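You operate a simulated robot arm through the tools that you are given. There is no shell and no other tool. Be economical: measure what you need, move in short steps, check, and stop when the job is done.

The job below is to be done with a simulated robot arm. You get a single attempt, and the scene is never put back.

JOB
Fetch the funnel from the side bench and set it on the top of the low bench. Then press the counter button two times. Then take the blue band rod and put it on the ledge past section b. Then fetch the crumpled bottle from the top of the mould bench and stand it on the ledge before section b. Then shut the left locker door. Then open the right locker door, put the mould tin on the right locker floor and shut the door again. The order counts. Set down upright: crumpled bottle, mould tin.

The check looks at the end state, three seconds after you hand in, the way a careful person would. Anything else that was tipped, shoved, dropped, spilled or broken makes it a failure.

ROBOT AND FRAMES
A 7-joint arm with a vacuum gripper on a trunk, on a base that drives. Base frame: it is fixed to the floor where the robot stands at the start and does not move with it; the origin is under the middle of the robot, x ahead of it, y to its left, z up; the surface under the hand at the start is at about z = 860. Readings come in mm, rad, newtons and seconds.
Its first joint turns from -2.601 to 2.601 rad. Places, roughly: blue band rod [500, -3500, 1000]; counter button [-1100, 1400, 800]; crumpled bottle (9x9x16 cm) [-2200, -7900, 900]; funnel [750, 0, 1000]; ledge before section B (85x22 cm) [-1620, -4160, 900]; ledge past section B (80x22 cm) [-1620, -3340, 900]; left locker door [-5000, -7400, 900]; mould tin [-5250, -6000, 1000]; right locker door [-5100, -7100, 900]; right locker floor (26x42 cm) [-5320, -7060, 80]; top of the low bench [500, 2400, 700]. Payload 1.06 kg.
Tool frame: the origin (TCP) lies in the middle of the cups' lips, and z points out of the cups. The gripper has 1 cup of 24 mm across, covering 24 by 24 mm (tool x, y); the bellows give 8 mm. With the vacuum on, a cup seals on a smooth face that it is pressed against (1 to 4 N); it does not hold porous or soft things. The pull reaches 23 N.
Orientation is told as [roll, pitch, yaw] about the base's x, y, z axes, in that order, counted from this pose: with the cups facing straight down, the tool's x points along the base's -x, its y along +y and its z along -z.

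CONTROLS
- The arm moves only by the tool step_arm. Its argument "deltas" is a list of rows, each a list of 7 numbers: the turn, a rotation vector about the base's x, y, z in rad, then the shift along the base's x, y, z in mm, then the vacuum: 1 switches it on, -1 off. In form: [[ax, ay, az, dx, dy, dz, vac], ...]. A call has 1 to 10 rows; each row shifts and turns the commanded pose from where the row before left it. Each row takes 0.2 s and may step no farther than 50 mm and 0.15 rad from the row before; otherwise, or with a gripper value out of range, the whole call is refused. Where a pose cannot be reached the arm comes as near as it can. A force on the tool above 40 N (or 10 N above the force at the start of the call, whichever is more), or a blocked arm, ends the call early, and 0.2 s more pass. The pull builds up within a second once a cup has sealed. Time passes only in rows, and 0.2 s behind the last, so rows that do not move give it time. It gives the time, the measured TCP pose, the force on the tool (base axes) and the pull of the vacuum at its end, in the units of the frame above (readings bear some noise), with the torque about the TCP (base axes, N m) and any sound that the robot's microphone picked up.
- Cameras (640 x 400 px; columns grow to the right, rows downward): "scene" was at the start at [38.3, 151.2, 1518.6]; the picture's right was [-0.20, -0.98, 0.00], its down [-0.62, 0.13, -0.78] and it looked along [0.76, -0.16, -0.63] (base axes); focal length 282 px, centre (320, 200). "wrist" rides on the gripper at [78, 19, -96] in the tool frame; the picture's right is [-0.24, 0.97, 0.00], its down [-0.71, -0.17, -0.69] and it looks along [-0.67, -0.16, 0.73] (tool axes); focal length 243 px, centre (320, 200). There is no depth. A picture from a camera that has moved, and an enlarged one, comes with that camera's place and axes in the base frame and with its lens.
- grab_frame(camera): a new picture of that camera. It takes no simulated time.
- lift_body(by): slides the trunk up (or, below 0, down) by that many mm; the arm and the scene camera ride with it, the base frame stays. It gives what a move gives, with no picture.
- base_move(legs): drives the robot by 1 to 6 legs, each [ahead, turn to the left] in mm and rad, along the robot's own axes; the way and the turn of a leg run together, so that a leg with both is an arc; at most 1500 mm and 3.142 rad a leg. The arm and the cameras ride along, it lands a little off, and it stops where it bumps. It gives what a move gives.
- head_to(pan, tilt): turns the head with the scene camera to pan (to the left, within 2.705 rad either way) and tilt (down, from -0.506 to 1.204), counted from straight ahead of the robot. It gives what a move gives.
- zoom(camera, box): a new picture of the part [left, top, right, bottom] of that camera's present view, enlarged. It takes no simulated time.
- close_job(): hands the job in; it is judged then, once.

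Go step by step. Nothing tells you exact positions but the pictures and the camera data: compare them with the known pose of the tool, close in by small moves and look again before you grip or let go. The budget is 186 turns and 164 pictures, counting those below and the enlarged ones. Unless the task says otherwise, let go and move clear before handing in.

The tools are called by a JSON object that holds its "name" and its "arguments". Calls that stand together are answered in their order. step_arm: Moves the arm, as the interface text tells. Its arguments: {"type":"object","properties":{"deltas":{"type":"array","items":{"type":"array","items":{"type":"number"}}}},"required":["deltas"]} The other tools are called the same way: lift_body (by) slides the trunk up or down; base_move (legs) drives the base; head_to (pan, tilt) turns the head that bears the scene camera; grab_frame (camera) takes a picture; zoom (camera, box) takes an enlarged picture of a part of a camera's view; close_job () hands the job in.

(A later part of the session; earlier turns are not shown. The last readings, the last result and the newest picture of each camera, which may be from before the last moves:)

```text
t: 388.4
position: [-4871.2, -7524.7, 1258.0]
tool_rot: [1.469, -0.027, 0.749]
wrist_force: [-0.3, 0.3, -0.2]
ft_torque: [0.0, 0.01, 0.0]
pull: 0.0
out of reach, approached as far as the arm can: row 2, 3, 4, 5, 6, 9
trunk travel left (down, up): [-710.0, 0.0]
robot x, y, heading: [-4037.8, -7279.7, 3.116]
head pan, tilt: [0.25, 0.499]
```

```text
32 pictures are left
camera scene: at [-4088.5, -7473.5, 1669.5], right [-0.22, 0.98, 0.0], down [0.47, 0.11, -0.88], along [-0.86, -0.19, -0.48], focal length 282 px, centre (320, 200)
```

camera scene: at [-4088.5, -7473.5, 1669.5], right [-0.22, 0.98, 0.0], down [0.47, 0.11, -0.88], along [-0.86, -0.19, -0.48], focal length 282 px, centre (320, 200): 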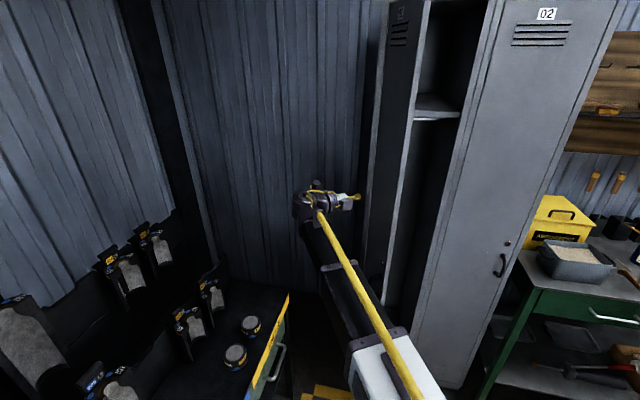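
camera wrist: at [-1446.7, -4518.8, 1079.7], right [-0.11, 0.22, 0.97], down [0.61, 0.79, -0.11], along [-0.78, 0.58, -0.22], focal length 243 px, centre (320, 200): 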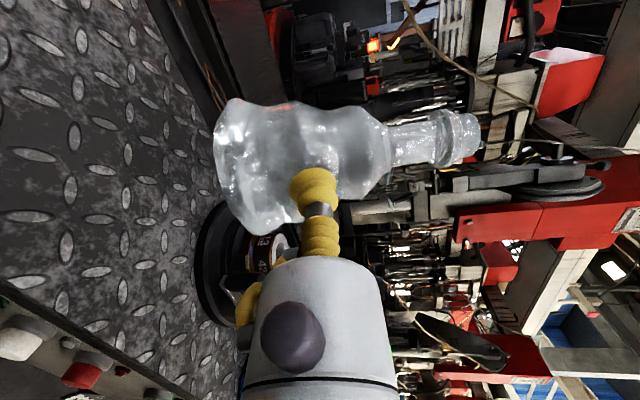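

{"name": "step_arm", "arguments": {"deltas": [[0, 0, 0, -8, 38, 0, -1], [0, 0, 0, -9, 38, 0, -1], [0, 0, 0, -13, 35, 0, -1], [0, 0, 0, -13, 36, 0, -1], [0, 0, 0, -16, 19, 0, -1], [0, 0, 0, -16, 19, 0, -1], [0, 0, 0, -16, 19, 0, -1]]}}

{"name": "grab_frame", "arguments": {"camera": "scene"}}

```text
t: 390.0
position: [-4963.5, -7319.2, 1257.7]
tool_rot: [1.475, -0.016, 0.748]
wrist_force: [-0.3, -0.5, -0.4]
ft_torque: [0.0, 0.03, -0.02]
pull: 0.2
trunk travel left (down, up): [-710.0, 0.0]
robot x, y, heading: [-4040.6, -7281.7, 3.113]
head pan, tilt: [0.25, 0.499]
```

```text
31 pictures are left
camera scene: at [-4088.4, -7473.1, 1669.6], right [-0.22, 0.98, 0.0], down [0.47, 0.11, -0.88], along [-0.86, -0.19, -0.48], focal length 282 px, centre (320, 200)
```

scene: 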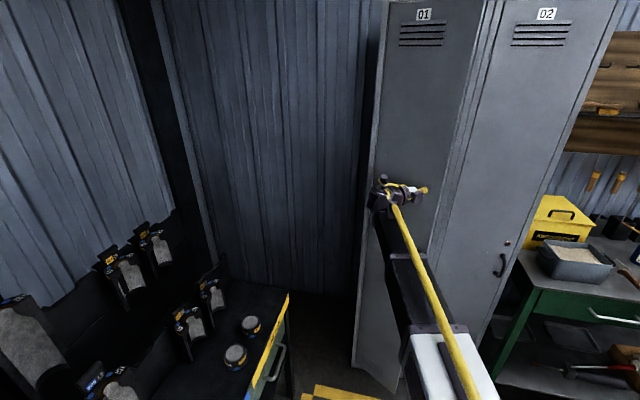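

The door is swinging shut. I'll push on along the arc until it closes.

{"name": "step_arm", "arguments": {"deltas": [[0, 0, 0, -20, 13, 0, -1], [0, 0, 0, -22, 12, 0, -1], [0, 0, 0, -22, 12, 0, -1], [0, 0, 0, -20, 5, 0, -1], [0, 0, 0, -20, 4, 0, -1], [0, 0, 0, -15, 3, 0, -1]]}}

{"name": "step_arm", "arguments": {"deltas": [[0, 0, 0, -6, 0, 0, -1], [0, 0, 0, -6, 0, 0, -1], [0, 0, 0, -5, 0, 0, -1], [0, 0, 0, -5, 0, 0, -1]]}}

{"name": "grab_frame", "arguments": {"camera": "scene"}}

```text
t: 391.4
position: [-5078.6, -7271.5, 1257.9]
tool_rot: [1.474, -0.017, 0.748]
wrist_force: [25.4, 0.9, -10.2]
ft_torque: [1.52, 0.54, 3.73]
pull: 0.0
trunk travel left (down, up): [-710.0, 0.0]
robot x, y, heading: [-4035.1, -7282.4, 3.117]
head pan, tilt: [0.25, 0.499]
```

```text
t: 391.7
position: [-5078.6, -7271.3, 1259.0]
tool_rot: [1.475, -0.021, 0.747]
wrist_force: [12.6, 2.0, 2.4]
ft_torque: [-0.41, 0.31, 1.58]
pull: 0.1
trunk travel left (down, up): [-710.0, 0.0]
robot x, y, heading: [-4041.3, -7281.3, 3.12]
head pan, tilt: [0.25, 0.499]
stopped in row 1: the force on the tool passed its limit at 47 N (the readings are from after the stop); the commanded pose is now the measured one
```

```text
30 pictures are left
camera scene: at [-4085.1, -7473.2, 1669.9], right [-0.22, 0.98, 0.0], down [0.47, 0.11, -0.88], along [-0.86, -0.19, -0.48], focal length 282 px, centre (320, 200)
```

scene: 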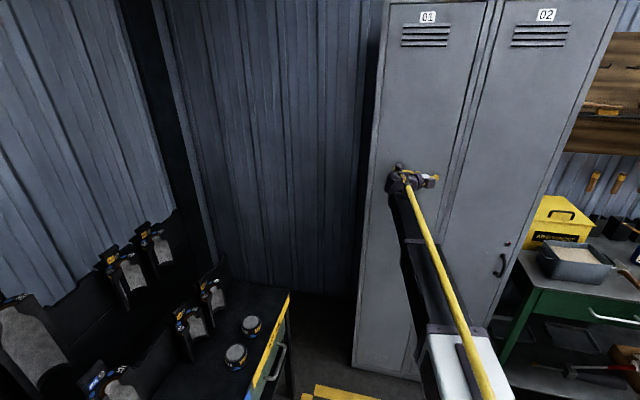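

{"name": "zoom", "arguments": {"camera": "scene", "box": [340, 0, 640, 400]}}

```text
1.00 times, centred on (490, 200) of scene (not enlarged: the box is as wide or as high as the picture)
camera zoom: at [-4085.1, -7473.2, 1669.9], right [-0.22, 0.98, 0.0], down [0.47, 0.11, -0.88], along [-0.86, -0.19, -0.48], focal length 282 px, centre (150, 200)
```

zoom: 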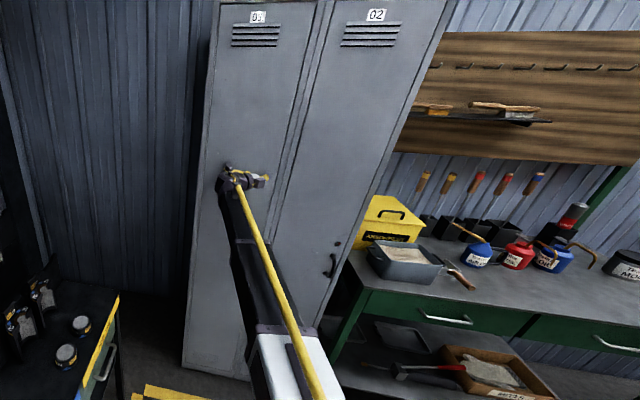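

It looks shut. I'll back off, straighten the tool toward -x, and press once more near the free edge to make sure.

{"name": "step_arm", "arguments": {"deltas": [[0, 0, 0, 20, 0, 0, -1], [0, 0, 0, 45, 0, 0, -1], [0, 0, 0.137, 45, 0, 0, -1], [0, 0, 0.137, 0, 0, 0, -1], [0, 0, 0.137, 0, 0, 0, -1], [0, 0, 0.137, 0, 0, 0, -1], [0, 0, 0.137, 0, 0, 0, -1], [0, 0, 0.137, 0, 0, 0, -1]]}}

{"name": "step_arm", "arguments": {"deltas": [[0, 0, 0, -45, 5, 0, -1], [0, 0, 0, -40, 5, 0, -1], [0, 0, 0, -20, 5, 0, -1], [0, 0, 0, -8, 0, 0, -1], [0, 0, 0, -5, 0, 0, -1], [0, 0, 0, -5, 0, 0, -1], [0, 0, 0, -5, 0, 0, -1], [0, 0, 0, -5, 0, 0, -1]]}}

```text
t: 393.5
position: [-4971.7, -7271.9, 1255.9]
tool_rot: [1.471, -0.024, 1.54]
wrist_force: [1.3, -0.5, -0.4]
ft_torque: [-0.01, 0.01, 0.01]
pull: 0.0
trunk travel left (down, up): [-710.0, 0.0]
robot x, y, heading: [-4037.9, -7280.3, 3.116]
head pan, tilt: [0.25, 0.499]
```

```text
t: 395.4
position: [-5096.2, -7254.8, 1256.4]
tool_rot: [1.469, -0.02, 1.569]
wrist_force: [14.3, -0.9, 3.2]
ft_torque: [-0.06, -0.02, 0.0]
pull: 0.1
trunk travel left (down, up): [-710.0, 0.0]
robot x, y, heading: [-4035.3, -7279.4, 3.116]
head pan, tilt: [0.25, 0.499]
stopped in row 8: the force on the tool passed its limit at 43 N (the readings are from after the stop); the commanded pose is now the measured one
```

The left door is firmly shut (plane at x ≈ -5099). Now the right door: I'll come closer and put the cup on its face near the free (handle) edge, above the handle.

{"name": "step_arm", "arguments": {"deltas": [[0, 0, 0, 30, 0, 0, -1], [0, 0, 0, 45, 20, 0, -1], [0, 0, 0, 45, 30, 0, -1], [0, 0, 0, 30, 40, 0, -1], [0, 0, 0, 20, 45, 0, -1], [0, 0, 0, 0, 45, 0, -1], [0, 0, 0, 0, 45, 0, -1], [0, 0, 0, 0, 40, 0, -1]]}}

{"name": "base_move", "arguments": {"legs": [[100, 0]]}}

{"name": "head_to", "arguments": {"pan": -0.05, "tilt": 0.5}}

{"name": "grab_frame", "arguments": {"camera": "scene"}}

```text
refused: row 3 steps farther than a row can; nothing moved
```

```text
t: 396.1
position: [-5096.7, -7254.9, 1254.1]
tool_rot: [1.466, -0.021, 1.571]
wrist_force: [18.8, -0.3, 4.9]
ft_torque: [0.01, -0.08, 0.01]
pull: 0.1
trunk travel left (down, up): [-710.0, 0.0]
robot x, y, heading: [-4039.5, -7282.9, 3.113]
head pan, tilt: [0.25, 0.499]
stopped in leg 1: the force on the tool passed its limit at 64 N (the readings are from after the stop); the commanded pose is now the measured one
```

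```text
t: 396.9
position: [-5096.4, -7255.7, 1254.1]
tool_rot: [1.466, -0.02, 1.572]
wrist_force: [30.7, -0.6, 2.9]
ft_torque: [0.07, 0.03, 0.0]
pull: 0.1
trunk travel left (down, up): [-710.0, 0.0]
robot x, y, heading: [-4045.6, -7277.4, 3.114]
head pan, tilt: [-0.051, 0.499]
```

```text
28 pictures are left
camera scene: at [-4090.5, -7446.2, 1669.7], right [0.08, 1.0, 0.0], down [0.47, -0.04, -0.88], along [-0.88, 0.07, -0.48], focal length 282 px, centre (320, 200)
```

scene: 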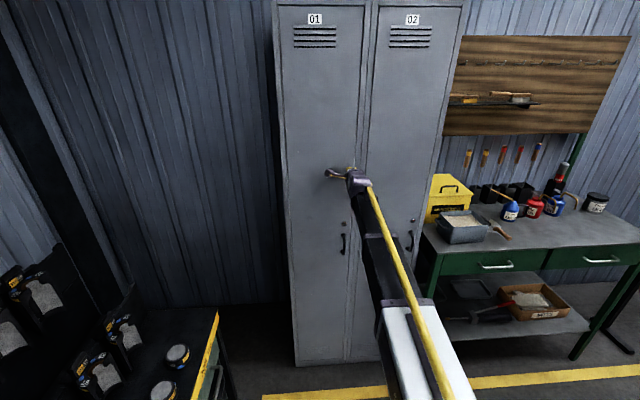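

Both doors are flush. The right door spans y ≈ -7200 to -6920. I'll back the cup away and shift it in front of the right door's free edge.

{"name": "step_arm", "arguments": {"deltas": [[0, 0, 0, 30, 0, 0, -1], [0, 0, 0, 45, 10, 0, -1], [0, 0, 0, 40, 25, 0, -1], [0, 0, 0, 30, 38, 0, -1], [0, 0, 0, 10, 45, 0, -1], [0, 0, 0, 0, 45, 0, -1], [0, 0, 0, 0, 45, 0, -1], [0, 0, 0, 0, 42, 0, -1], [0, 0, 0, 0, 40, 0, -1]]}}

{"name": "base_move", "arguments": {"legs": [[100, 0]]}}

```text
t: 398.9
position: [-4944.8, -6963.0, 1247.2]
tool_rot: [1.462, -0.019, 1.57]
wrist_force: [0.4, -0.3, -0.1]
ft_torque: [0.01, 0.01, 0.03]
pull: 0.1
trunk travel left (down, up): [-710.0, 0.0]
robot x, y, heading: [-4044.3, -7285.7, 3.107]
head pan, tilt: [-0.051, 0.499]
```

```text
t: 400.1
position: [-5046.8, -6961.2, 1245.8]
tool_rot: [1.464, -0.02, 1.571]
wrist_force: [0.3, -0.8, 0.8]
ft_torque: [0.02, -0.02, 0.02]
pull: 0.1
trunk travel left (down, up): [-710.0, 0.0]
robot x, y, heading: [-4151.0, -7274.6, 3.119]
head pan, tilt: [-0.051, 0.499]
```

{"name": "step_arm", "arguments": {"deltas": [[0, 0, 0, -25, 0, 0, 1], [0, 0, 0, -17, 0, 0, 1], [0, 0, 0, -4, 0, 0, 1], [0, 0, 0, -3, 0, 0, 1], [0, 0, 0, -3, 0, 0, 1], [0, 0, 0, 0, 0, 0, 1], [0, 0, 0, 0, 0, 0, 1]]}}

```text
t: 401.7
position: [-5095.8, -6962.0, 1248.6]
tool_rot: [1.462, -0.021, 1.57]
wrist_force: [28.4, -3.8, -17.8]
ft_torque: [0.03, 0.71, -0.01]
pull: 22.9
trunk travel left (down, up): [-710.0, 0.0]
robot x, y, heading: [-4145.5, -7279.3, 3.12]
head pan, tilt: [-0.051, 0.499]
```

Sealed. I'll pull the door open along its arc, turning the tool with it.

{"name": "step_arm", "arguments": {"deltas": [[0, 0, 0, 5, 0, 0, 1], [0, 0, -0.05, 12, -0.3, 0, 1], [0, 0, -0.05, 12, -1, 0, 1], [0, 0, -0.1, 23.3, -3.5, 0, 1], [0, 0, -0.1, 22.8, -5.9, 0, 1], [0, 0, -0.1, 22.2, -8.1, 0, 1], [0, 0, -0.1, 21.2, -10.3, 0, 1]]}}

{"name": "grab_frame", "arguments": {"camera": "scene"}}

```text
t: 403.3
position: [-4983.6, -6997.9, 1243.7]
tool_rot: [1.453, 0.016, 1.08]
wrist_force: [-4.6, -5.6, -1.2]
ft_torque: [-0.03, 0.01, 0.05]
pull: 22.9
trunk travel left (down, up): [-710.0, 0.0]
robot x, y, heading: [-4148.8, -7276.1, 3.118]
head pan, tilt: [-0.051, 0.499]
```

```text
27 pictures are left
camera scene: at [-4199.4, -7445.5, 1669.1], right [0.07, 1.0, 0.0], down [0.48, -0.03, -0.88], along [-0.88, 0.07, -0.48], focal length 282 px, centre (320, 200)
```

scene: 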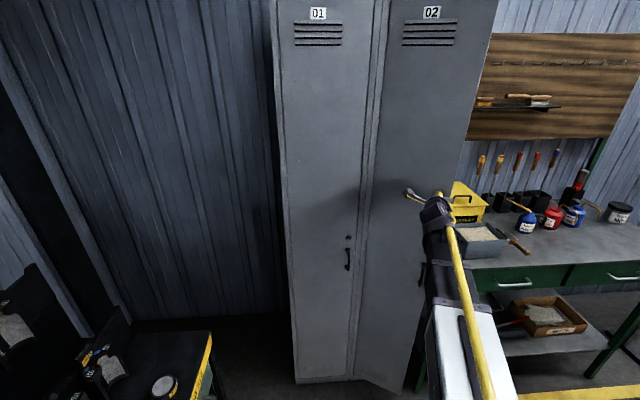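

{"name": "step_arm", "arguments": {"deltas": [[0, 0, -0.1, 20.1, -12.3, 0, 1], [0, 0, -0.1, 18.8, -14.3, 0, 1], [0, 0, -0.1, 17.3, -16.1, 0, 1], [0, 0, -0.1, 15.6, -17.7, 0, 1], [0, 0, -0.1, 13.7, -19.2, 0, 1], [0, 0, 0, 0, 0, 0, 1]]}}

{"name": "step_arm", "arguments": {"deltas": [[0, 0, -0.1, 11.7, -20.5, 0, 1], [0, 0, -0.1, 9.6, -21.5, 0, 1], [0, 0, -0.1, 7.5, -22.4, 0, 1], [0, 0, -0.1, 5.2, -23, 0, 1], [0, 0, 0, 0, 0, 0, 1]]}}

```text
t: 404.7
position: [-4893.3, -7071.5, 1246.7]
tool_rot: [1.464, -0.02, 0.572]
wrist_force: [-3.7, -1.5, 7.1]
ft_torque: [0.03, 0.02, -0.12]
pull: 23.2
trunk travel left (down, up): [-710.0, 0.0]
robot x, y, heading: [-4144.4, -7279.3, 3.114]
head pan, tilt: [-0.051, 0.499]
```

```text
t: 405.9
position: [-4860.8, -7158.7, 1252.9]
tool_rot: [1.458, -0.031, 0.173]
wrist_force: [-1.9, -0.4, -8.7]
ft_torque: [0.13, 0.04, -0.02]
pull: 23.4
out of reach, approached as far as the arm can: row 4
trunk travel left (down, up): [-710.0, 0.0]
robot x, y, heading: [-4148.4, -7278.4, 3.122]
head pan, tilt: [-0.051, 0.499]
```

{"name": "step_arm", "arguments": {"deltas": [[0, 0, -0.05, 2.9, -20, 0, 1], [0, 0, -0.03, 0.5, -15, 0, 1], [0, 0, 0, 0, -12, 0, 1], [0, 0, 0, 0, 0, 0, 1]]}}

{"name": "grab_frame", "arguments": {"camera": "scene"}}

```text
t: 406.9
position: [-4857.1, -7202.9, 1265.6]
tool_rot: [1.46, -0.035, 0.092]
wrist_force: [-4.2, 1.0, -6.8]
ft_torque: [-0.02, 0.08, -0.22]
pull: 22.5
out of reach, approached as far as the arm can: row 1, 2
trunk travel left (down, up): [-710.0, 0.0]
robot x, y, heading: [-4146.5, -7276.6, 3.116]
head pan, tilt: [-0.051, 0.499]
```

```text
26 pictures are left
camera scene: at [-4199.8, -7443.4, 1669.5], right [0.08, 1.0, 0.0], down [0.48, -0.04, -0.88], along [-0.87, 0.07, -0.48], focal length 282 px, centre (320, 200)
```

scene: 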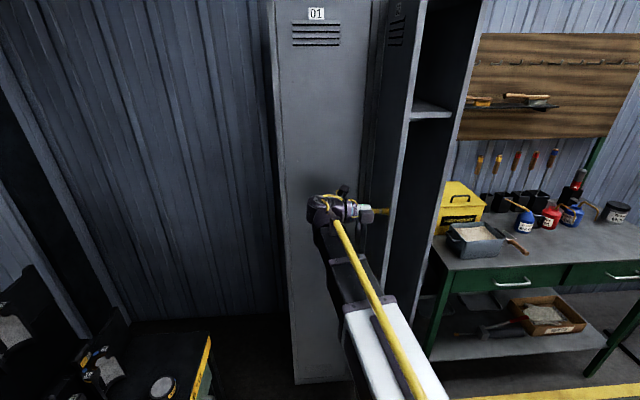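

The door is open about 90°. I'll release, pull the tool clear, and pitch it down again.

{"name": "step_arm", "arguments": {"deltas": [[0, 0, 0, 0, 0, 0, -1], [0, 0, 0, 0, 0, 0, -1], [0, 0, 0, 0, -8, 0, -1], [0, 0, 0, 0, -25, 0, -1], [0, 0, 0, 20, -20, 0, -1], [0, 0, 0, 45, 0, 0, -1], [0, 0, 0, 45, 0, 0, -1], [0, 0, 0, 40, 0, 0, -1]]}}

{"name": "step_arm", "arguments": {"deltas": [[-0.145, 0, 0, 0, 0, 0, -1], [-0.145, 0, 0, 0, 0, 0, -1], [-0.145, 0, 0, 0, 0, 0, -1], [-0.145, 0, 0, 0, 0, 0, -1], [-0.145, 0, 0, 0, 0, 0, -1], [-0.145, 0, 0, 0, 0, 0, -1], [-0.145, 0, 0, 0, 0, 0, -1], [-0.145, 0, 0, 0, 0, 0, -1], [-0.145, 0, 0, 0, 0, 0, -1], [-0.145, 0, 0, 0, 0, 0, -1]]}}

```text
t: 408.7
position: [-4705.4, -7257.9, 1265.8]
tool_rot: [1.463, -0.02, 0.091]
wrist_force: [0.1, -0.6, -0.5]
ft_torque: [-0.02, 0.01, 0.0]
pull: 0.1
out of reach, approached as far as the arm can: row 3
trunk travel left (down, up): [-710.0, 0.0]
robot x, y, heading: [-4147.1, -7278.5, 3.119]
head pan, tilt: [-0.051, 0.499]
```

```text
t: 410.9
position: [-4703.1, -7228.8, 1273.1]
tool_rot: [0.012, 0.088, 0.039]
wrist_force: [0.1, 0.2, 0.6]
ft_torque: [-0.02, 0.0, 0.01]
pull: 0.1
out of reach, approached as far as the arm can: row 7, 8, 9, 10
trunk travel left (down, up): [-710.0, 0.0]
robot x, y, heading: [-4146.4, -7275.8, 3.119]
head pan, tilt: [-0.051, 0.499]
```

I'll unwind the yaw so that the camera sits on the robot side again.

{"name": "step_arm", "arguments": {"deltas": [[0, -0.044, 0.14, -10, 0, 0, -1], [0, -0.044, 0.14, -10, 0, 0, -1], [0, 0, 0.14, -10, 0, 0, -1], [0, 0, 0.14, -10, 0, 0, -1], [0, 0, 0.14, -10, 0, 0, -1], [0, 0, 0.14, -10, 0, 0, -1], [0, 0, 0.14, -10, 0, 0, -1], [0, 0, 0.14, -10, 0, 0, -1], [0, 0, 0.14, 0, 0, 0, -1], [0, 0, 0.14, 0, 0, 0, -1]]}}

{"name": "step_arm", "arguments": {"deltas": [[0, 0, 0.14, 0, 0, 0, -1], [0, 0, 0.14, 0, 0, 0, -1], [0, 0, 0.14, 0, 0, 0, -1], [0, 0, 0.14, 0, 0, 0, -1], [0, 0, 0.14, 0, 0, 0, -1], [0, 0, 0.14, 0, 0, 0, -1], [0, 0, 0.14, 0, 0, 0, -1], [0, 0, 0.14, 0, 0, 0, -1], [0, 0, 0.14, 0, 0, 0, -1], [0, 0, 0.14, 0, 0, 0, -1]]}}

```text
t: 413.1
position: [-4783.3, -7229.9, 1273.4]
tool_rot: [0.001, 0.003, 1.435]
wrist_force: [-0.6, -0.1, 0.9]
ft_torque: [-0.04, -0.01, 0.02]
pull: 0.1
trunk travel left (down, up): [-710.0, 0.0]
robot x, y, heading: [-4145.3, -7274.8, 3.118]
head pan, tilt: [-0.051, 0.499]
```

```text
t: 415.3
position: [-4783.8, -7229.2, 1273.2]
tool_rot: [-0.002, 0.002, 2.832]
wrist_force: [-0.4, -0.5, -0.9]
ft_torque: [0.01, -0.02, -0.04]
pull: 0.1
trunk travel left (down, up): [-710.0, 0.0]
robot x, y, heading: [-4149.1, -7277.0, 3.112]
head pan, tilt: [-0.051, 0.499]
```

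{"name": "base_move", "arguments": {"legs": [[-150, 0], [0, -0.88], [960, 0], [0, 0.25]]}}

{"name": "head_to", "arguments": {"pan": 0.1, "tilt": 0.6}}

{"name": "grab_frame", "arguments": {"camera": "scene"}}

{"name": "grab_frame", "arguments": {"camera": "wrist"}}

```text
t: 424.3
position: [-5070.0, -6118.7, 1272.9]
tool_rot: [-0.002, 0.001, 2.198]
wrist_force: [-0.7, 0.3, 0.1]
ft_torque: [0.0, 0.0, -0.01]
pull: 0.0
trunk travel left (down, up): [-710.0, 0.0]
robot x, y, heading: [-4584.5, -6531.9, 2.476]
head pan, tilt: [-0.051, 0.499]
```

```text
t: 425.0
position: [-5070.4, -6118.7, 1272.2]
tool_rot: [-0.001, 0.002, 2.198]
wrist_force: [-0.1, 0.3, -0.1]
ft_torque: [0.03, -0.04, 0.01]
pull: 0.0
trunk travel left (down, up): [-710.0, 0.0]
robot x, y, heading: [-4588.2, -6531.4, 2.482]
head pan, tilt: [0.099, 0.6]
```

```text
25 pictures are left
camera scene: at [-4730.6, -6650.1, 1660.5], right [0.53, 0.85, 0.0], down [0.48, -0.3, -0.83], along [-0.7, 0.44, -0.56], focal length 282 px, centre (320, 200)
```

scene: 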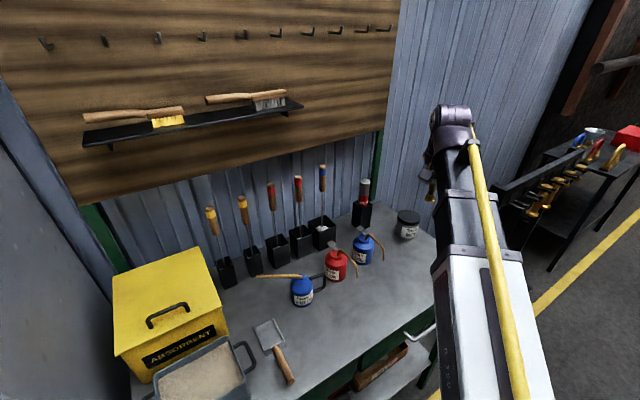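

```text
24 pictures are left
camera wrist: at [-5039.2, -6192.3, 1369.0], right [-0.93, -0.38, 0.0], down [-0.28, 0.67, 0.68], along [-0.26, 0.63, -0.73], focal length 243 px, centre (320, 200)
```

wrist: 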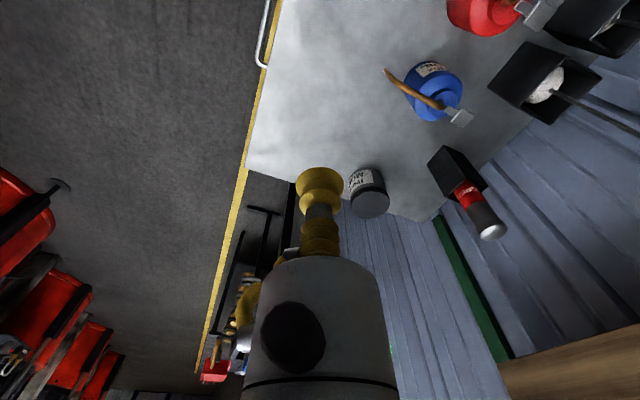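

{"name": "step_arm", "arguments": {"deltas": [[0, 0, 0, -25, 25, -30, -1], [0, 0, 0, -25, 25, -30, -1], [0, 0, 0, -25, 25, -30, -1], [0, 0, 0, -15, 15, -20, -1], [0, 0, 0, 0, 0, 0, -1]]}}

{"name": "zoom", "arguments": {"camera": "wrist", "box": [260, 100, 480, 260]}}

```text
t: 426.2
position: [-5157.7, -6027.9, 1163.6]
tool_rot: [-0.002, 0.001, 2.198]
wrist_force: [0.3, 1.0, -0.7]
ft_torque: [0.0, -0.02, 0.01]
pull: 0.0
trunk travel left (down, up): [-710.0, 0.0]
robot x, y, heading: [-4585.1, -6534.3, 2.483]
head pan, tilt: [0.099, 0.6]
```

```text
2.50 times, centred on (370, 180) of wrist
camera zoom: at [-5127.9, -6101.2, 1260.1], right [-0.93, -0.38, 0.0], down [-0.28, 0.67, 0.68], along [-0.26, 0.63, -0.73], focal length 606 px, centre (195, 250)
```

zoom: 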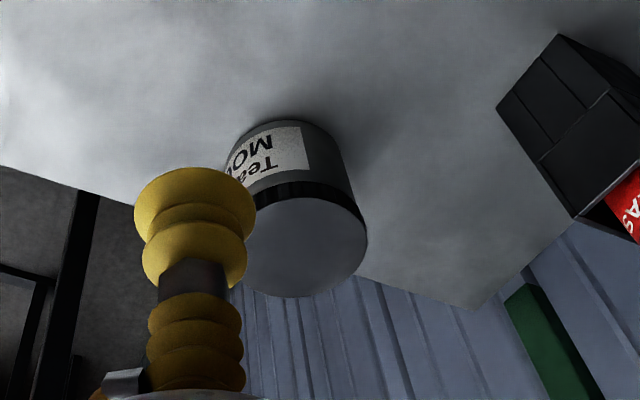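

{"name": "step_arm", "arguments": {"deltas": [[0, 0, 0, -45, 0, -10, -1], [0, 0, 0, -45, 15, -10, -1], [0, 0, 0, -20, 30, -10, -1], [0, 0, 0, 0, 0, 0, -1]]}}

{"name": "zoom", "arguments": {"camera": "wrist", "box": [180, 80, 400, 240]}}

```text
t: 427.2
position: [-5269.4, -5983.4, 1131.5]
tool_rot: [-0.001, 0.002, 2.198]
wrist_force: [-0.6, 0.5, -0.1]
ft_torque: [0.0, 0.01, 0.0]
pull: 0.0
trunk travel left (down, up): [-710.0, 0.0]
robot x, y, heading: [-4586.6, -6532.2, 2.478]
head pan, tilt: [0.099, 0.6]
```

```text
2.50 times, centred on (290, 160) of wrist
camera zoom: at [-5239.0, -6056.8, 1228.2], right [-0.93, -0.38, 0.0], down [-0.28, 0.67, 0.68], along [-0.26, 0.63, -0.73], focal length 606 px, centre (395, 300)
```

zoom: 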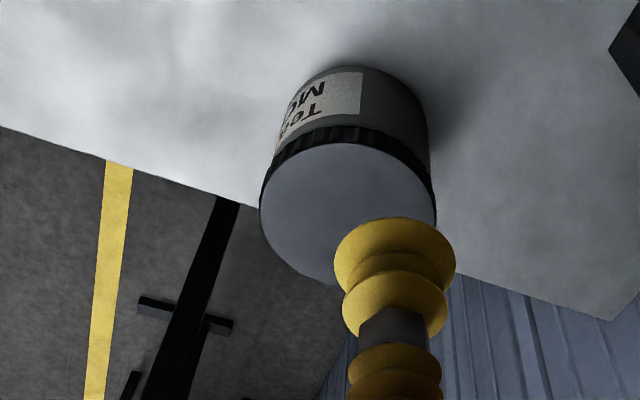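

Two close views agree: lid centre at [-5280, -5901, 999], about 78 mm across. I'll move over it and descend with vacuum on.

{"name": "step_arm", "arguments": {"deltas": [[0, 0, 0, -5, 41, -20, -1], [0, 0, 0, -5, 41, -20, -1], [0, 0, 0, 0, 0, -40, -1], [0, 0, 0, 0, 0, -30, 1], [0, 0, 0, 0, 0, -10, 1], [0, 0, 0, 0, 0, -5, 1], [0, 0, 0, 0, 0, -4, 1], [0, 0, 0, 0, 0, -3, 1], [0, 0, 0, 0, 0, 0, 1], [0, 0, 0, 0, 0, 0, 1]]}}

```text
t: 429.4
position: [-5279.9, -5902.1, 1002.3]
tool_rot: [-0.002, 0.001, 2.198]
wrist_force: [0.0, -0.1, -0.4]
ft_torque: [-0.04, -0.01, -0.01]
pull: 0.0
trunk travel left (down, up): [-710.0, 0.0]
robot x, y, heading: [-4586.7, -6532.3, 2.476]
head pan, tilt: [0.099, 0.6]
```

{"name": "step_arm", "arguments": {"deltas": [[0, 0, 0, 0, 0, -3, 1], [0, 0, 0, 0, 0, -2, 1], [0, 0, 0, 0, 0, -2, 1], [0, 0, 0, 0, 0, 0, 1], [0, 0, 0, 0, 0, 0, 1]]}}

{"name": "zoom", "arguments": {"camera": "wrist", "box": [220, 80, 420, 220]}}

```text
t: 430.6
position: [-5279.5, -5901.3, 994.3]
tool_rot: [-0.002, 0.001, 2.197]
wrist_force: [0.0, 0.9, 0.6]
ft_torque: [0.02, 0.0, 0.05]
pull: 0.0
trunk travel left (down, up): [-710.0, 0.0]
robot x, y, heading: [-4585.3, -6535.2, 2.481]
head pan, tilt: [0.099, 0.6]
```

```text
2.86 times, centred on (320, 150) of wrist
camera zoom: at [-5249.7, -5975.1, 1089.9], right [-0.93, -0.38, 0.0], down [-0.28, 0.67, 0.68], along [-0.26, 0.63, -0.73], focal length 693 px, centre (320, 343)
```

zoom: 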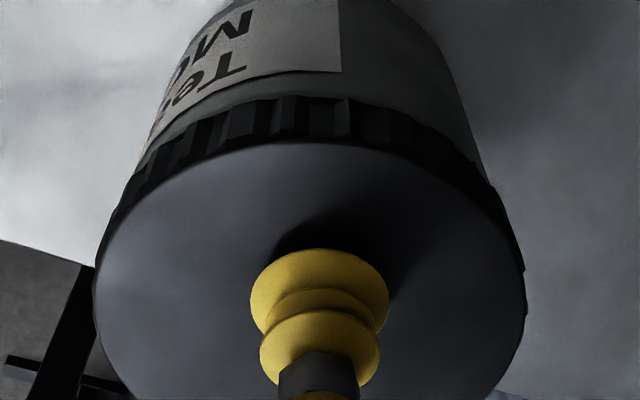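

{"name": "step_arm", "arguments": {"deltas": [[0, 0, 0, 0, 0, -2, 1], [0, 0, 0, 0, 0, -2, 1], [0, 0, 0, 0, 0, -2, 1], [0, 0, 0, 0, 0, -2, 1], [0, 0, 0, 0, 0, 0, 1], [0, 0, 0, 0, 0, 0, 1]]}}

```text
t: 432.0
position: [-5279.4, -5902.4, 987.3]
tool_rot: [-0.001, 0.0, 2.197]
wrist_force: [0.2, -5.0, 8.6]
ft_torque: [0.0, -0.01, 0.0]
pull: 22.7
trunk travel left (down, up): [-710.0, 0.0]
robot x, y, heading: [-4588.1, -6533.1, 2.482]
head pan, tilt: [0.099, 0.6]
```

Sealed. I'll lift gently and check the weight.

{"name": "step_arm", "arguments": {"deltas": [[0, 0, 0, 0, 0, 4, 1], [0, 0, 0, 0, 0, 8, 1], [0, 0, 0, 0, 0, 15, 1], [0, 0, 0, 5, -5, 20, 1], [0, 0, 0, 10, -10, 25, 1], [0, 0, 0, 15, -15, 25, 1], [0, 0, 0, 20, -20, 25, 1], [0, 0, 0, 25, -25, 20, 1], [0, 0, 0, 25, -25, 0, 1], [0, 0, 0, 0, 0, 0, 1]]}}

{"name": "grab_frame", "arguments": {"camera": "wrist"}}

```text
t: 434.2
position: [-5179.3, -6000.8, 1129.9]
tool_rot: [-0.003, 0.001, 2.196]
wrist_force: [-0.6, 0.0, -4.3]
ft_torque: [-0.07, 0.0, 0.03]
pull: 22.9
trunk travel left (down, up): [-710.0, 0.0]
robot x, y, heading: [-4587.3, -6536.2, 2.482]
head pan, tilt: [0.099, 0.6]
```

```text
20 pictures are left
camera wrist: at [-5148.1, -6074.7, 1226.6], right [-0.93, -0.38, 0.0], down [-0.28, 0.67, 0.68], along [-0.26, 0.63, -0.73], focal length 243 px, centre (320, 200)
```

wrist: 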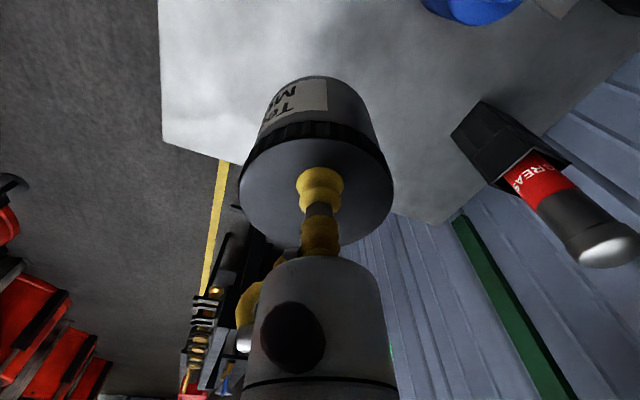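

The tin (0.44 kg) hangs level. I'll retract and raise it, then drive gently to face the open right locker.

{"name": "step_arm", "arguments": {"deltas": [[0, 0, 0, 15, -14, 10, 1], [0, 0, 0, 22, -20, 20, 1], [0, 0, 0, 22, -20, 20, 1], [0, 0, 0, 22, -20, 20, 1], [0, 0, 0, 22, -20, 15, 1], [0, 0, 0, 20, -18, 10, 1], [0, 0, 0, 10, -9, 0, 1], [0, 0, 0, 0, 0, 0, 1]]}}

{"name": "base_move", "arguments": {"legs": [[0, -0.534]]}}

{"name": "base_move", "arguments": {"legs": [[-565, 0], [0, 0.6]]}}

{"name": "base_move", "arguments": {"legs": [[0, 0.594]]}}

{"name": "head_to", "arguments": {"pan": 0.05, "tilt": 0.6}}

{"name": "grab_frame", "arguments": {"camera": "scene"}}

```text
t: 436.0
position: [-5046.1, -6124.0, 1222.0]
tool_rot: [0.0, 0.003, 2.196]
wrist_force: [0.1, -0.2, -4.5]
ft_torque: [-0.04, -0.02, 0.0]
pull: 23.1
trunk travel left (down, up): [-710.0, 0.0]
robot x, y, heading: [-4586.2, -6532.0, 2.484]
head pan, tilt: [0.099, 0.6]
```

```text
t: 437.9
position: [-4770.5, -5944.5, 1221.8]
tool_rot: [0.0, 0.0, 1.659]
wrist_force: [0.4, 0.4, -4.5]
ft_torque: [-0.08, 0.03, -0.03]
pull: 22.6
trunk travel left (down, up): [-710.0, 0.0]
robot x, y, heading: [-4585.8, -6535.1, 1.94]
head pan, tilt: [0.099, 0.6]
```

```text
t: 442.8
position: [-4860.6, -6671.7, 1220.7]
tool_rot: [-0.001, 0.002, 2.244]
wrist_force: [-0.4, 0.0, -4.6]
ft_torque: [-0.07, -0.02, 0.01]
pull: 22.9
trunk travel left (down, up): [-710.0, 0.0]
robot x, y, heading: [-4383.3, -7057.2, 2.533]
head pan, tilt: [0.099, 0.6]
```

```text
t: 444.8
position: [-4995.1, -7007.3, 1222.0]
tool_rot: [0.0, 0.002, 2.843]
wrist_force: [0.3, 0.0, -4.1]
ft_torque: [-0.05, -0.06, 0.01]
pull: 22.5
trunk travel left (down, up): [-710.0, 0.0]
robot x, y, heading: [-4379.2, -7057.3, 3.122]
head pan, tilt: [0.099, 0.6]
```

```text
t: 445.4
position: [-4995.3, -7007.9, 1220.9]
tool_rot: [-0.001, 0.003, 2.843]
wrist_force: [-0.9, 0.1, -4.4]
ft_torque: [-0.09, -0.07, -0.02]
pull: 23.0
trunk travel left (down, up): [-710.0, 0.0]
robot x, y, heading: [-4381.5, -7059.7, 3.133]
head pan, tilt: [0.051, 0.6]
```

```text
19 pictures are left
camera scene: at [-4428.4, -7235.2, 1660.5], right [-0.03, 1.0, 0.0], down [0.56, 0.02, -0.82], along [-0.82, -0.03, -0.57], focal length 282 px, centre (320, 200)
```

scene: 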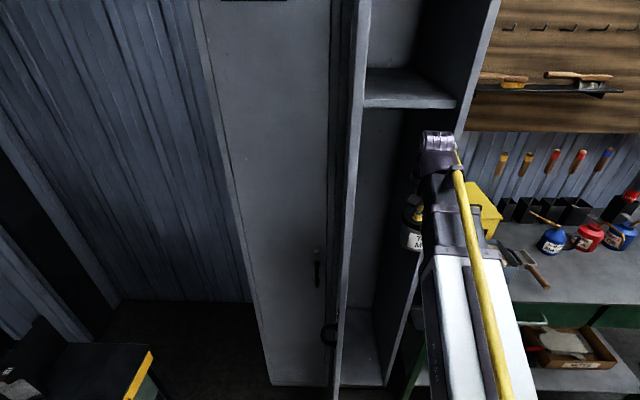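

Lined up with the open locker. I'll centre the tin at y = -7057, square the yaw, and lower the trunk.

{"name": "step_arm", "arguments": {"deltas": [[0, 0, 0.07, 0, -12, 0, 1], [0, 0, 0.07, 0, -12, 0, 1], [0, 0, 0.07, 0, -12, 0, 1], [0, 0, 0.07, 0, -12, 0, 1], [0, 0, 0, 0, 0, 0, 1]]}}

{"name": "lift_body", "arguments": {"by": -400}}

{"name": "lift_body", "arguments": {"by": -310}}

{"name": "step_arm", "arguments": {"deltas": [[0, 0, 0, 0, 0, -15, 1], [0, 0, 0, 0, 0, -25, 1], [0, 0, 0, 0, 0, -30, 1], [0, 0, 0, 0, 0, -30, 1], [0, 0, 0, 0, 0, -30, 1], [0, 0, 0, 0, 0, -25, 1], [0, 0, 0, 0, 0, -15, 1], [0, 0, 0, 0, 0, 0, 1]]}}

{"name": "grab_frame", "arguments": {"camera": "wrist"}}

{"name": "grab_frame", "arguments": {"camera": "scene"}}

```text
t: 446.6
position: [-4994.9, -7054.7, 1220.6]
tool_rot: [-0.003, 0.002, 3.121]
wrist_force: [-0.3, -0.2, -4.4]
ft_torque: [-0.02, -0.07, -0.02]
pull: 23.0
trunk travel left (down, up): [-710.0, 0.0]
robot x, y, heading: [-4377.8, -7060.0, 3.13]
head pan, tilt: [0.051, 0.6]
```

```text
t: 450.4
position: [-4996.1, -7054.3, 821.3]
tool_rot: [-0.001, 0.002, 3.121]
wrist_force: [0.0, 0.4, -4.5]
ft_torque: [-0.01, -0.07, 0.02]
pull: 22.9
trunk travel left (down, up): [-310.0, 400.0]
robot x, y, heading: [-4382.2, -7057.3, 3.122]
head pan, tilt: [0.051, 0.6]
```

```text
t: 453.5
position: [-4995.8, -7055.3, 510.4]
tool_rot: [-0.002, 0.002, 3.12]
wrist_force: [1.1, -0.3, -4.4]
ft_torque: [-0.01, -0.06, -0.03]
pull: 22.6
trunk travel left (down, up): [0.0, 710.0]
robot x, y, heading: [-4377.5, -7062.8, 3.126]
head pan, tilt: [0.051, 0.6]
```

```text
t: 455.3
position: [-4995.6, -7055.6, 339.9]
tool_rot: [-0.001, 0.001, 3.121]
wrist_force: [0.3, -0.3, -4.4]
ft_torque: [-0.01, -0.07, 0.03]
pull: 22.9
trunk travel left (down, up): [0.0, 710.0]
robot x, y, heading: [-4385.6, -7061.9, 3.123]
head pan, tilt: [0.051, 0.6]
```

```text
18 pictures are left
camera wrist: at [-4917.3, -7075.4, 435.6], right [-0.26, -0.97, 0.0], down [-0.71, 0.19, 0.68], along [-0.66, 0.18, -0.73], focal length 243 px, centre (320, 200)
```

wrist: 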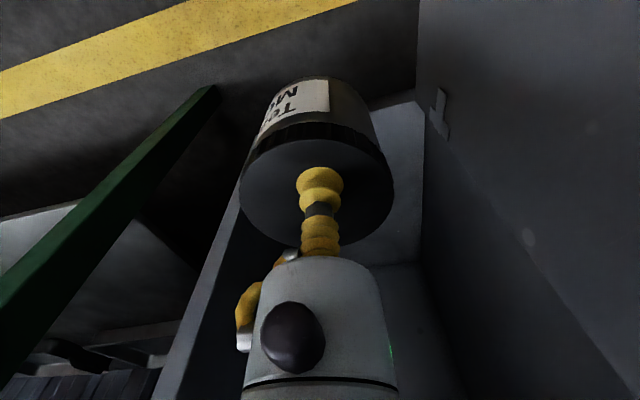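

```text
17 pictures are left
camera scene: at [-4428.2, -7235.2, 950.5], right [-0.03, 1.0, 0.0], down [0.56, 0.02, -0.82], along [-0.82, -0.03, -0.57], focal length 282 px, centre (320, 200)
```

scene: 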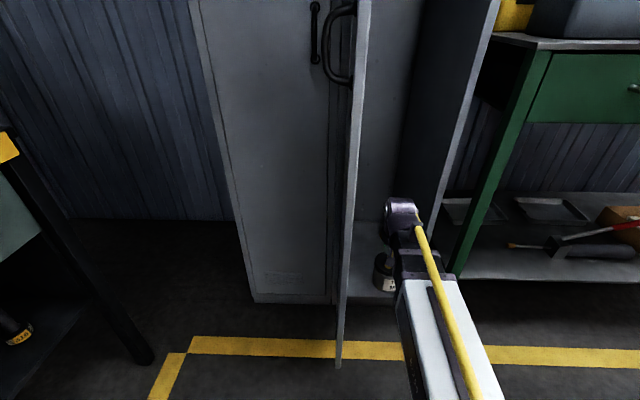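

Opening spans y ≈ -7185 to -6927; the tin is centred. I'll move it in gently.

{"name": "step_arm", "arguments": {"deltas": [[0, 0, 0, -12, 0, 0, 1], [0, 0, 0, -25, 0, 0, 1], [0, 0, 0, -28, 0, 0, 1], [0, 0, 0, -28, 0, 0, 1], [0, 0, 0, -28, 0, 0, 1], [0, 0, 0, -28, 0, 0, 1], [0, 0, 0, -28, 0, 0, 1], [0, 0, 0, -28, 0, 0, 1], [0, 0, 0, -22, 0, 0, 1], [0, 0, 0, -12, 0, 0, 1]]}}

{"name": "grab_frame", "arguments": {"camera": "wrist"}}

```text
t: 457.5
position: [-5233.8, -7051.9, 339.7]
tool_rot: [-0.002, 0.001, 3.119]
wrist_force: [-0.1, -0.3, -3.8]
ft_torque: [-0.03, -0.05, -0.01]
pull: 22.7
trunk travel left (down, up): [0.0, 710.0]
robot x, y, heading: [-4383.6, -7062.4, 3.121]
head pan, tilt: [0.051, 0.6]
```

```text
16 pictures are left
camera wrist: at [-5156.3, -7071.8, 436.2], right [-0.26, -0.97, 0.0], down [-0.71, 0.19, 0.68], along [-0.66, 0.18, -0.73], focal length 243 px, centre (320, 200)
```

wrist: 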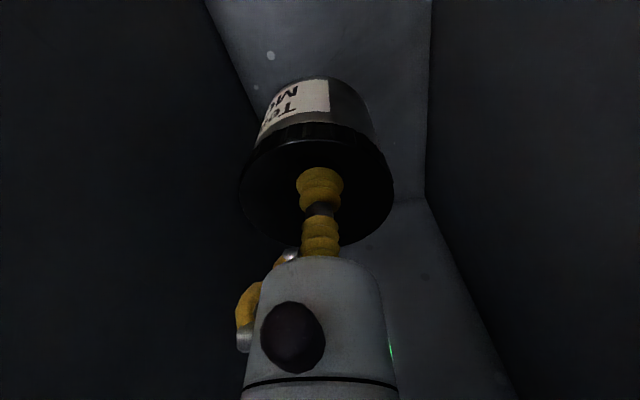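

{"name": "step_arm", "arguments": {"deltas": [[0, 0, 0, 0, -3, -20, 1], [0, 0, 0, 0, 0, -30, 1], [0, 0, 0, 0, 0, -30, 1], [0, 0, 0, 0, 0, -30, 1], [0, 0, 0, 0, 0, -20, 1], [0, 0, 0, 0, 0, -10, 1], [0, 0, 0, 0, 0, -5, 1], [0, 0, 0, 0, 0, -5, 1], [0, 0, 0, 0, 0, 0, 1]]}}

{"name": "grab_frame", "arguments": {"camera": "wrist"}}

```text
t: 459.5
position: [-5235.0, -7056.2, 188.8]
tool_rot: [-0.001, 0.003, 3.121]
wrist_force: [0.0, -0.7, -4.6]
ft_torque: [0.0, -0.07, 0.01]
pull: 23.7
trunk travel left (down, up): [0.0, 710.0]
robot x, y, heading: [-4381.6, -7058.2, 3.131]
head pan, tilt: [0.051, 0.6]
```

```text
15 pictures are left
camera wrist: at [-5157.5, -7077.2, 286.2], right [-0.26, -0.97, 0.0], down [-0.71, 0.19, 0.68], along [-0.66, 0.18, -0.73], focal length 243 px, centre (320, 200)
```

wrist: 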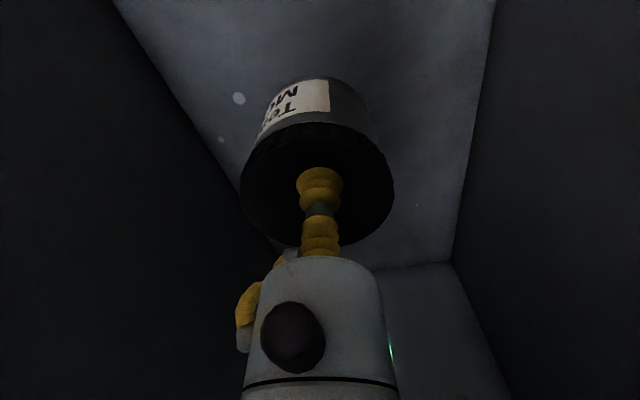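

Still hanging free above the floor. I'll continue slowly until contact.

{"name": "step_arm", "arguments": {"deltas": [[0, 0, 0, 0, 0, -4, 1], [0, 0, 0, 0, 0, -4, 1], [0, 0, 0, 0, 0, -4, 1], [0, 0, 0, 0, 0, -4, 1], [0, 0, 0, 0, 0, 0, 1]]}}

```text
t: 460.7
position: [-5233.5, -7057.5, 173.4]
tool_rot: [-0.002, 0.002, 3.12]
wrist_force: [0.4, -1.0, -4.5]
ft_torque: [-0.06, -0.06, 0.02]
pull: 22.7
trunk travel left (down, up): [0.0, 710.0]
robot x, y, heading: [-4380.9, -7058.0, 3.12]
head pan, tilt: [0.051, 0.6]
```

{"name": "step_arm", "arguments": {"deltas": [[0, 0, 0, 0, 0, -3, 1], [0, 0, 0, 0, 0, -3, 1], [0, 0, 0, 0, 0, -3, 1], [0, 0, 0, 0, 0, -3, 1], [0, 0, 0, 0, 0, 0, 1]]}}

```text
t: 461.9
position: [-5234.9, -7057.0, 162.2]
tool_rot: [-0.001, 0.002, 3.122]
wrist_force: [0.4, 0.3, -4.4]
ft_torque: [-0.01, -0.07, 0.02]
pull: 22.6
trunk travel left (down, up): [0.0, 710.0]
robot x, y, heading: [-4383.9, -7060.0, 3.126]
head pan, tilt: [0.051, 0.6]
```

{"name": "step_arm", "arguments": {"deltas": [[0, 0, 0, 0, 0, -3, 1], [0, 0, 0, 0, 0, -3, 1], [0, 0, 0, 0, 0, -3, 1], [0, 0, 0, 0, 0, -2, 1], [0, 0, 0, 0, 0, 0, 1]]}}

{"name": "zoom", "arguments": {"camera": "wrist", "box": [220, 60, 420, 200]}}

```text
t: 463.1
position: [-5235.4, -7058.6, 153.8]
tool_rot: [0.0, -0.002, 3.122]
wrist_force: [3.7, -0.8, 18.1]
ft_torque: [0.06, 0.02, 0.02]
pull: 23.4
trunk travel left (down, up): [0.0, 710.0]
robot x, y, heading: [-4381.0, -7058.3, 3.121]
head pan, tilt: [0.051, 0.6]
```

```text
2.86 times, centred on (320, 130) of wrist
camera zoom: at [-5156.6, -7077.5, 249.7], right [-0.26, -0.97, 0.0], down [-0.7, 0.19, 0.69], along [-0.66, 0.18, -0.73], focal length 693 px, centre (320, 400)
```

zoom: 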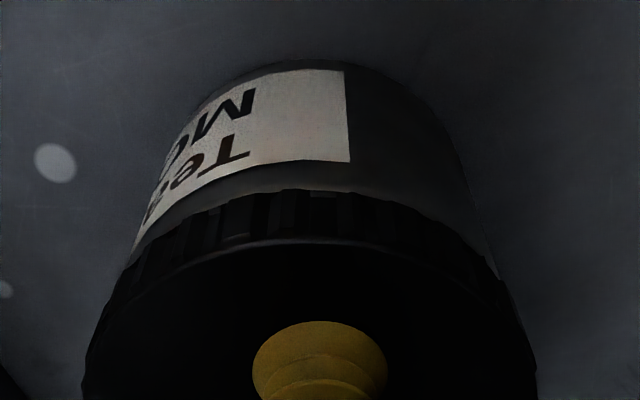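

Seated on the locker floor (18 N). I'll ease off, release, and rise straight up before withdrawing.

{"name": "step_arm", "arguments": {"deltas": [[0, 0, 0, 0, 0, 2, 1], [0, 0, 0, 0, 0, 0, -1], [0, 0, 0, 0, 0, 0, -1], [0, 0, 0, 0, 0, 0, -1], [0, 0, 0, 0, 0, 0, -1], [0, 0, 0, 0, 0, 3, -1], [0, 0, 0, 0, 0, 10, -1], [0, 0, 0, 0, 0, 30, -1], [0, 0, 0, 0, 0, 40, -1], [0, 0, 0, 0, 0, 40, -1]]}}

{"name": "grab_frame", "arguments": {"camera": "wrist"}}

```text
t: 465.3
position: [-5233.7, -7055.5, 277.4]
tool_rot: [-0.001, 0.004, 3.12]
wrist_force: [0.1, 0.5, 0.0]
ft_torque: [-0.01, 0.0, -0.01]
pull: 0.0
trunk travel left (down, up): [0.0, 710.0]
robot x, y, heading: [-4381.0, -7059.7, 3.124]
head pan, tilt: [0.051, 0.6]
```

```text
13 pictures are left
camera wrist: at [-5156.6, -7075.3, 373.2], right [-0.26, -0.97, 0.0], down [-0.71, 0.19, 0.68], along [-0.66, 0.18, -0.73], focal length 243 px, centre (320, 200)
```

wrist: 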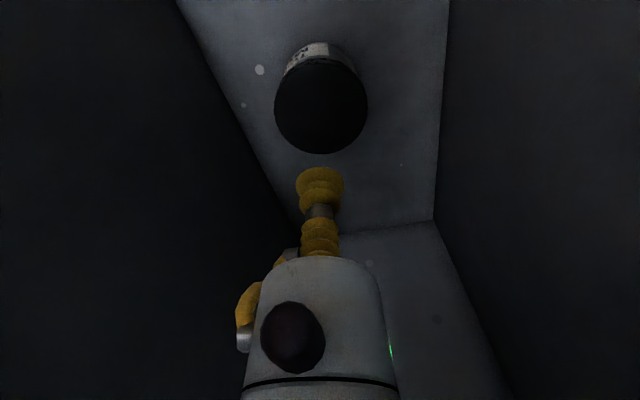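

The tin stands upright on the locker floor. I'll withdraw, raise the trunk and arm, and back the base to close the door.

{"name": "step_arm", "arguments": {"deltas": [[0, 0, 0, 30, 0, 10, -1], [0, 0, 0, 45, 0, 10, -1], [0, 0, 0, 45, 0, 0, -1], [0, 0, 0, 45, 0, 0, -1], [0, 0, 0, 45, 0, 0, -1], [0, 0, 0, 40, 0, 0, -1]]}}

{"name": "lift_body", "arguments": {"by": 400}}

{"name": "lift_body", "arguments": {"by": 310}}

{"name": "base_move", "arguments": {"legs": [[-260, 0]]}}

{"name": "step_arm", "arguments": {"deltas": [[0, 0, 0, 0, -20, 40, -1], [0, 0, 0, 0, -30, 38, -1], [0, 0, 0, 0, -30, 38, -1], [0, 0, 0, 0, -35, 34, -1], [0, 0, 0, 0, -45, 15, -1], [0, 0, 0, 0, -45, 0, -1], [0, 0, 0, 0, -40, 0, -1]]}}

{"name": "grab_frame", "arguments": {"camera": "scene"}}

```text
t: 466.7
position: [-4982.2, -7058.0, 298.7]
tool_rot: [-0.002, 0.002, 3.122]
wrist_force: [-0.3, 0.7, 0.2]
ft_torque: [-0.02, -0.06, -0.01]
pull: 0.0
trunk travel left (down, up): [0.0, 710.0]
robot x, y, heading: [-4382.7, -7061.6, 3.124]
head pan, tilt: [0.051, 0.6]
```

```text
t: 470.6
position: [-4982.9, -7057.5, 697.4]
tool_rot: [-0.001, 0.002, 3.121]
wrist_force: [0.0, 0.1, -0.2]
ft_torque: [-0.03, 0.04, -0.01]
pull: 0.0
trunk travel left (down, up): [-400.0, 310.0]
robot x, y, heading: [-4380.7, -7058.9, 3.122]
head pan, tilt: [0.051, 0.6]
```

```text
t: 473.6
position: [-4983.2, -7058.0, 1007.7]
tool_rot: [-0.002, 0.001, 3.121]
wrist_force: [0.1, -0.4, 0.5]
ft_torque: [0.01, 0.01, 0.0]
pull: 0.2
trunk travel left (down, up): [-710.0, 0.0]
robot x, y, heading: [-4379.6, -7057.7, 3.124]
head pan, tilt: [0.051, 0.6]
```

```text
t: 475.5
position: [-4719.5, -7064.1, 1008.4]
tool_rot: [-0.004, 0.001, 3.124]
wrist_force: [0.0, -0.4, 0.2]
ft_torque: [0.01, 0.0, -0.02]
pull: 0.1
trunk travel left (down, up): [-710.0, 0.0]
robot x, y, heading: [-4120.0, -7062.5, 3.131]
head pan, tilt: [0.051, 0.6]
```

```text
t: 477.1
position: [-4721.0, -7309.1, 1172.3]
tool_rot: [-0.002, 0.002, 3.124]
wrist_force: [-0.5, 0.2, 1.3]
ft_torque: [0.01, 0.01, 0.02]
pull: 0.0
trunk travel left (down, up): [-710.0, 0.0]
robot x, y, heading: [-4120.0, -7062.2, 3.128]
head pan, tilt: [0.051, 0.6]
```

```text
12 pictures are left
camera scene: at [-4164.4, -7239.9, 1660.4], right [-0.04, 1.0, 0.0], down [0.56, 0.02, -0.83], along [-0.82, -0.03, -0.57], focal length 282 px, centre (320, 200)
```

scene: 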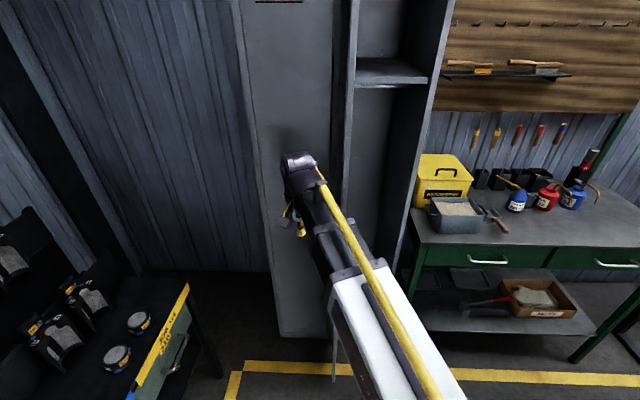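

{"name": "step_arm", "arguments": {"deltas": [[0, 0, 0, -45, 0, 0, -1], [0, 0, 0, -45, 0, 0, -1], [0, 0, 0, -45, 0, 0, -1], [0, 0, 0, -36, 0, 0, -1], [0, 0, 0, 0, 28, 0, -1], [0, 0, 0, 0, 28, 0, -1], [0, 0, 0, 0, 27, 0, -1]]}}

{"name": "step_arm", "arguments": {"deltas": [[0, 0, 0, -1, 36, 0, -1], [0, 0, 0, -2, 36, 0, -1], [0, 0, 0, -13, 33, 0, -1], [0, 0, 0, -14, 33, 0, -1], [0, 0, 0, -16, 18, 0, -1], [0, 0, 0, -16, 18, 0, -1], [0, 0, 0, -16, 17, 0, -1]]}}

{"name": "grab_frame", "arguments": {"camera": "scene"}}

```text
t: 478.7
position: [-4893.1, -7227.2, 1171.3]
tool_rot: [-0.002, 0.002, 3.123]
wrist_force: [0.2, -0.1, 0.4]
ft_torque: [0.01, -0.02, -0.04]
pull: 0.1
trunk travel left (down, up): [-710.0, 0.0]
robot x, y, heading: [-4116.7, -7059.3, 3.129]
head pan, tilt: [0.051, 0.6]
```

```text
t: 480.3
position: [-4969.2, -7034.4, 1171.7]
tool_rot: [-0.002, 0.001, 3.124]
wrist_force: [-0.6, -0.5, 0.3]
ft_torque: [-0.01, -0.03, 0.06]
pull: 0.1
trunk travel left (down, up): [-710.0, 0.0]
robot x, y, heading: [-4116.9, -7064.5, 3.127]
head pan, tilt: [0.051, 0.6]
```

```text
11 pictures are left
camera scene: at [-4164.5, -7239.3, 1660.5], right [-0.04, 1.0, 0.0], down [0.56, 0.02, -0.82], along [-0.82, -0.03, -0.57], focal length 282 px, centre (320, 200)
```

scene: 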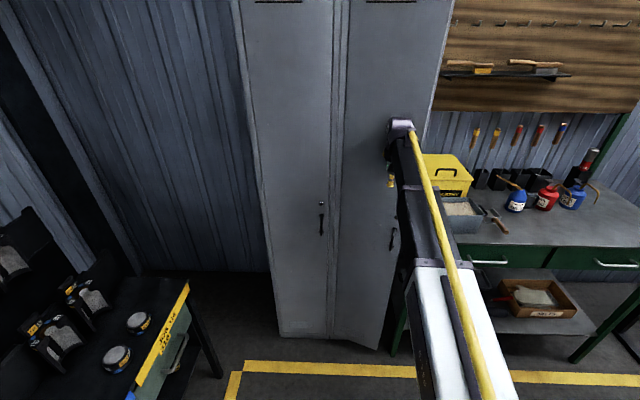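

The door is swinging shut nicely. I'll push the rest of the way in.

{"name": "step_arm", "arguments": {"deltas": [[0, 0, 0, -23, 13, 0, -1], [0, 0, 0, -23, 13, 0, -1], [0, 0, 0, -12, 4, 0, -1], [0, 0, 0, -8, 2, 0, -1], [0, 0, 0, -6, 0, 0, -1], [0, 0, 0, -5, 0, 0, -1], [0, 0, 0, -5, 0, 0, -1], [0, 0, 0, -5, 0, 0, -1]]}}

{"name": "grab_frame", "arguments": {"camera": "scene"}}

```text
t: 482.1
position: [-5046.8, -7001.5, 1173.1]
tool_rot: [-0.001, 0.01, 3.126]
wrist_force: [11.3, 0.0, 6.1]
ft_torque: [-0.08, 1.19, 0.17]
pull: 0.1
trunk travel left (down, up): [-710.0, 0.0]
robot x, y, heading: [-4113.3, -7062.2, 3.131]
head pan, tilt: [0.051, 0.6]
stopped in row 8: the force on the tool passed its limit at 45 N (the readings are from after the stop); the commanded pose is now the measured one
```

```text
10 pictures are left
camera scene: at [-4161.2, -7239.4, 1660.9], right [-0.04, 1.0, 0.0], down [0.56, 0.02, -0.83], along [-0.83, -0.03, -0.56], focal length 282 px, centre (320, 200)
```

scene: 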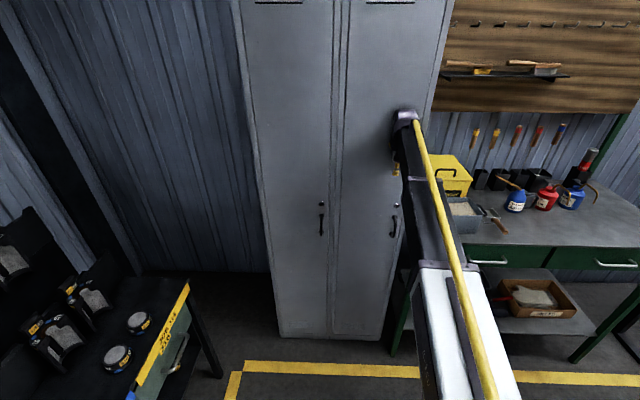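

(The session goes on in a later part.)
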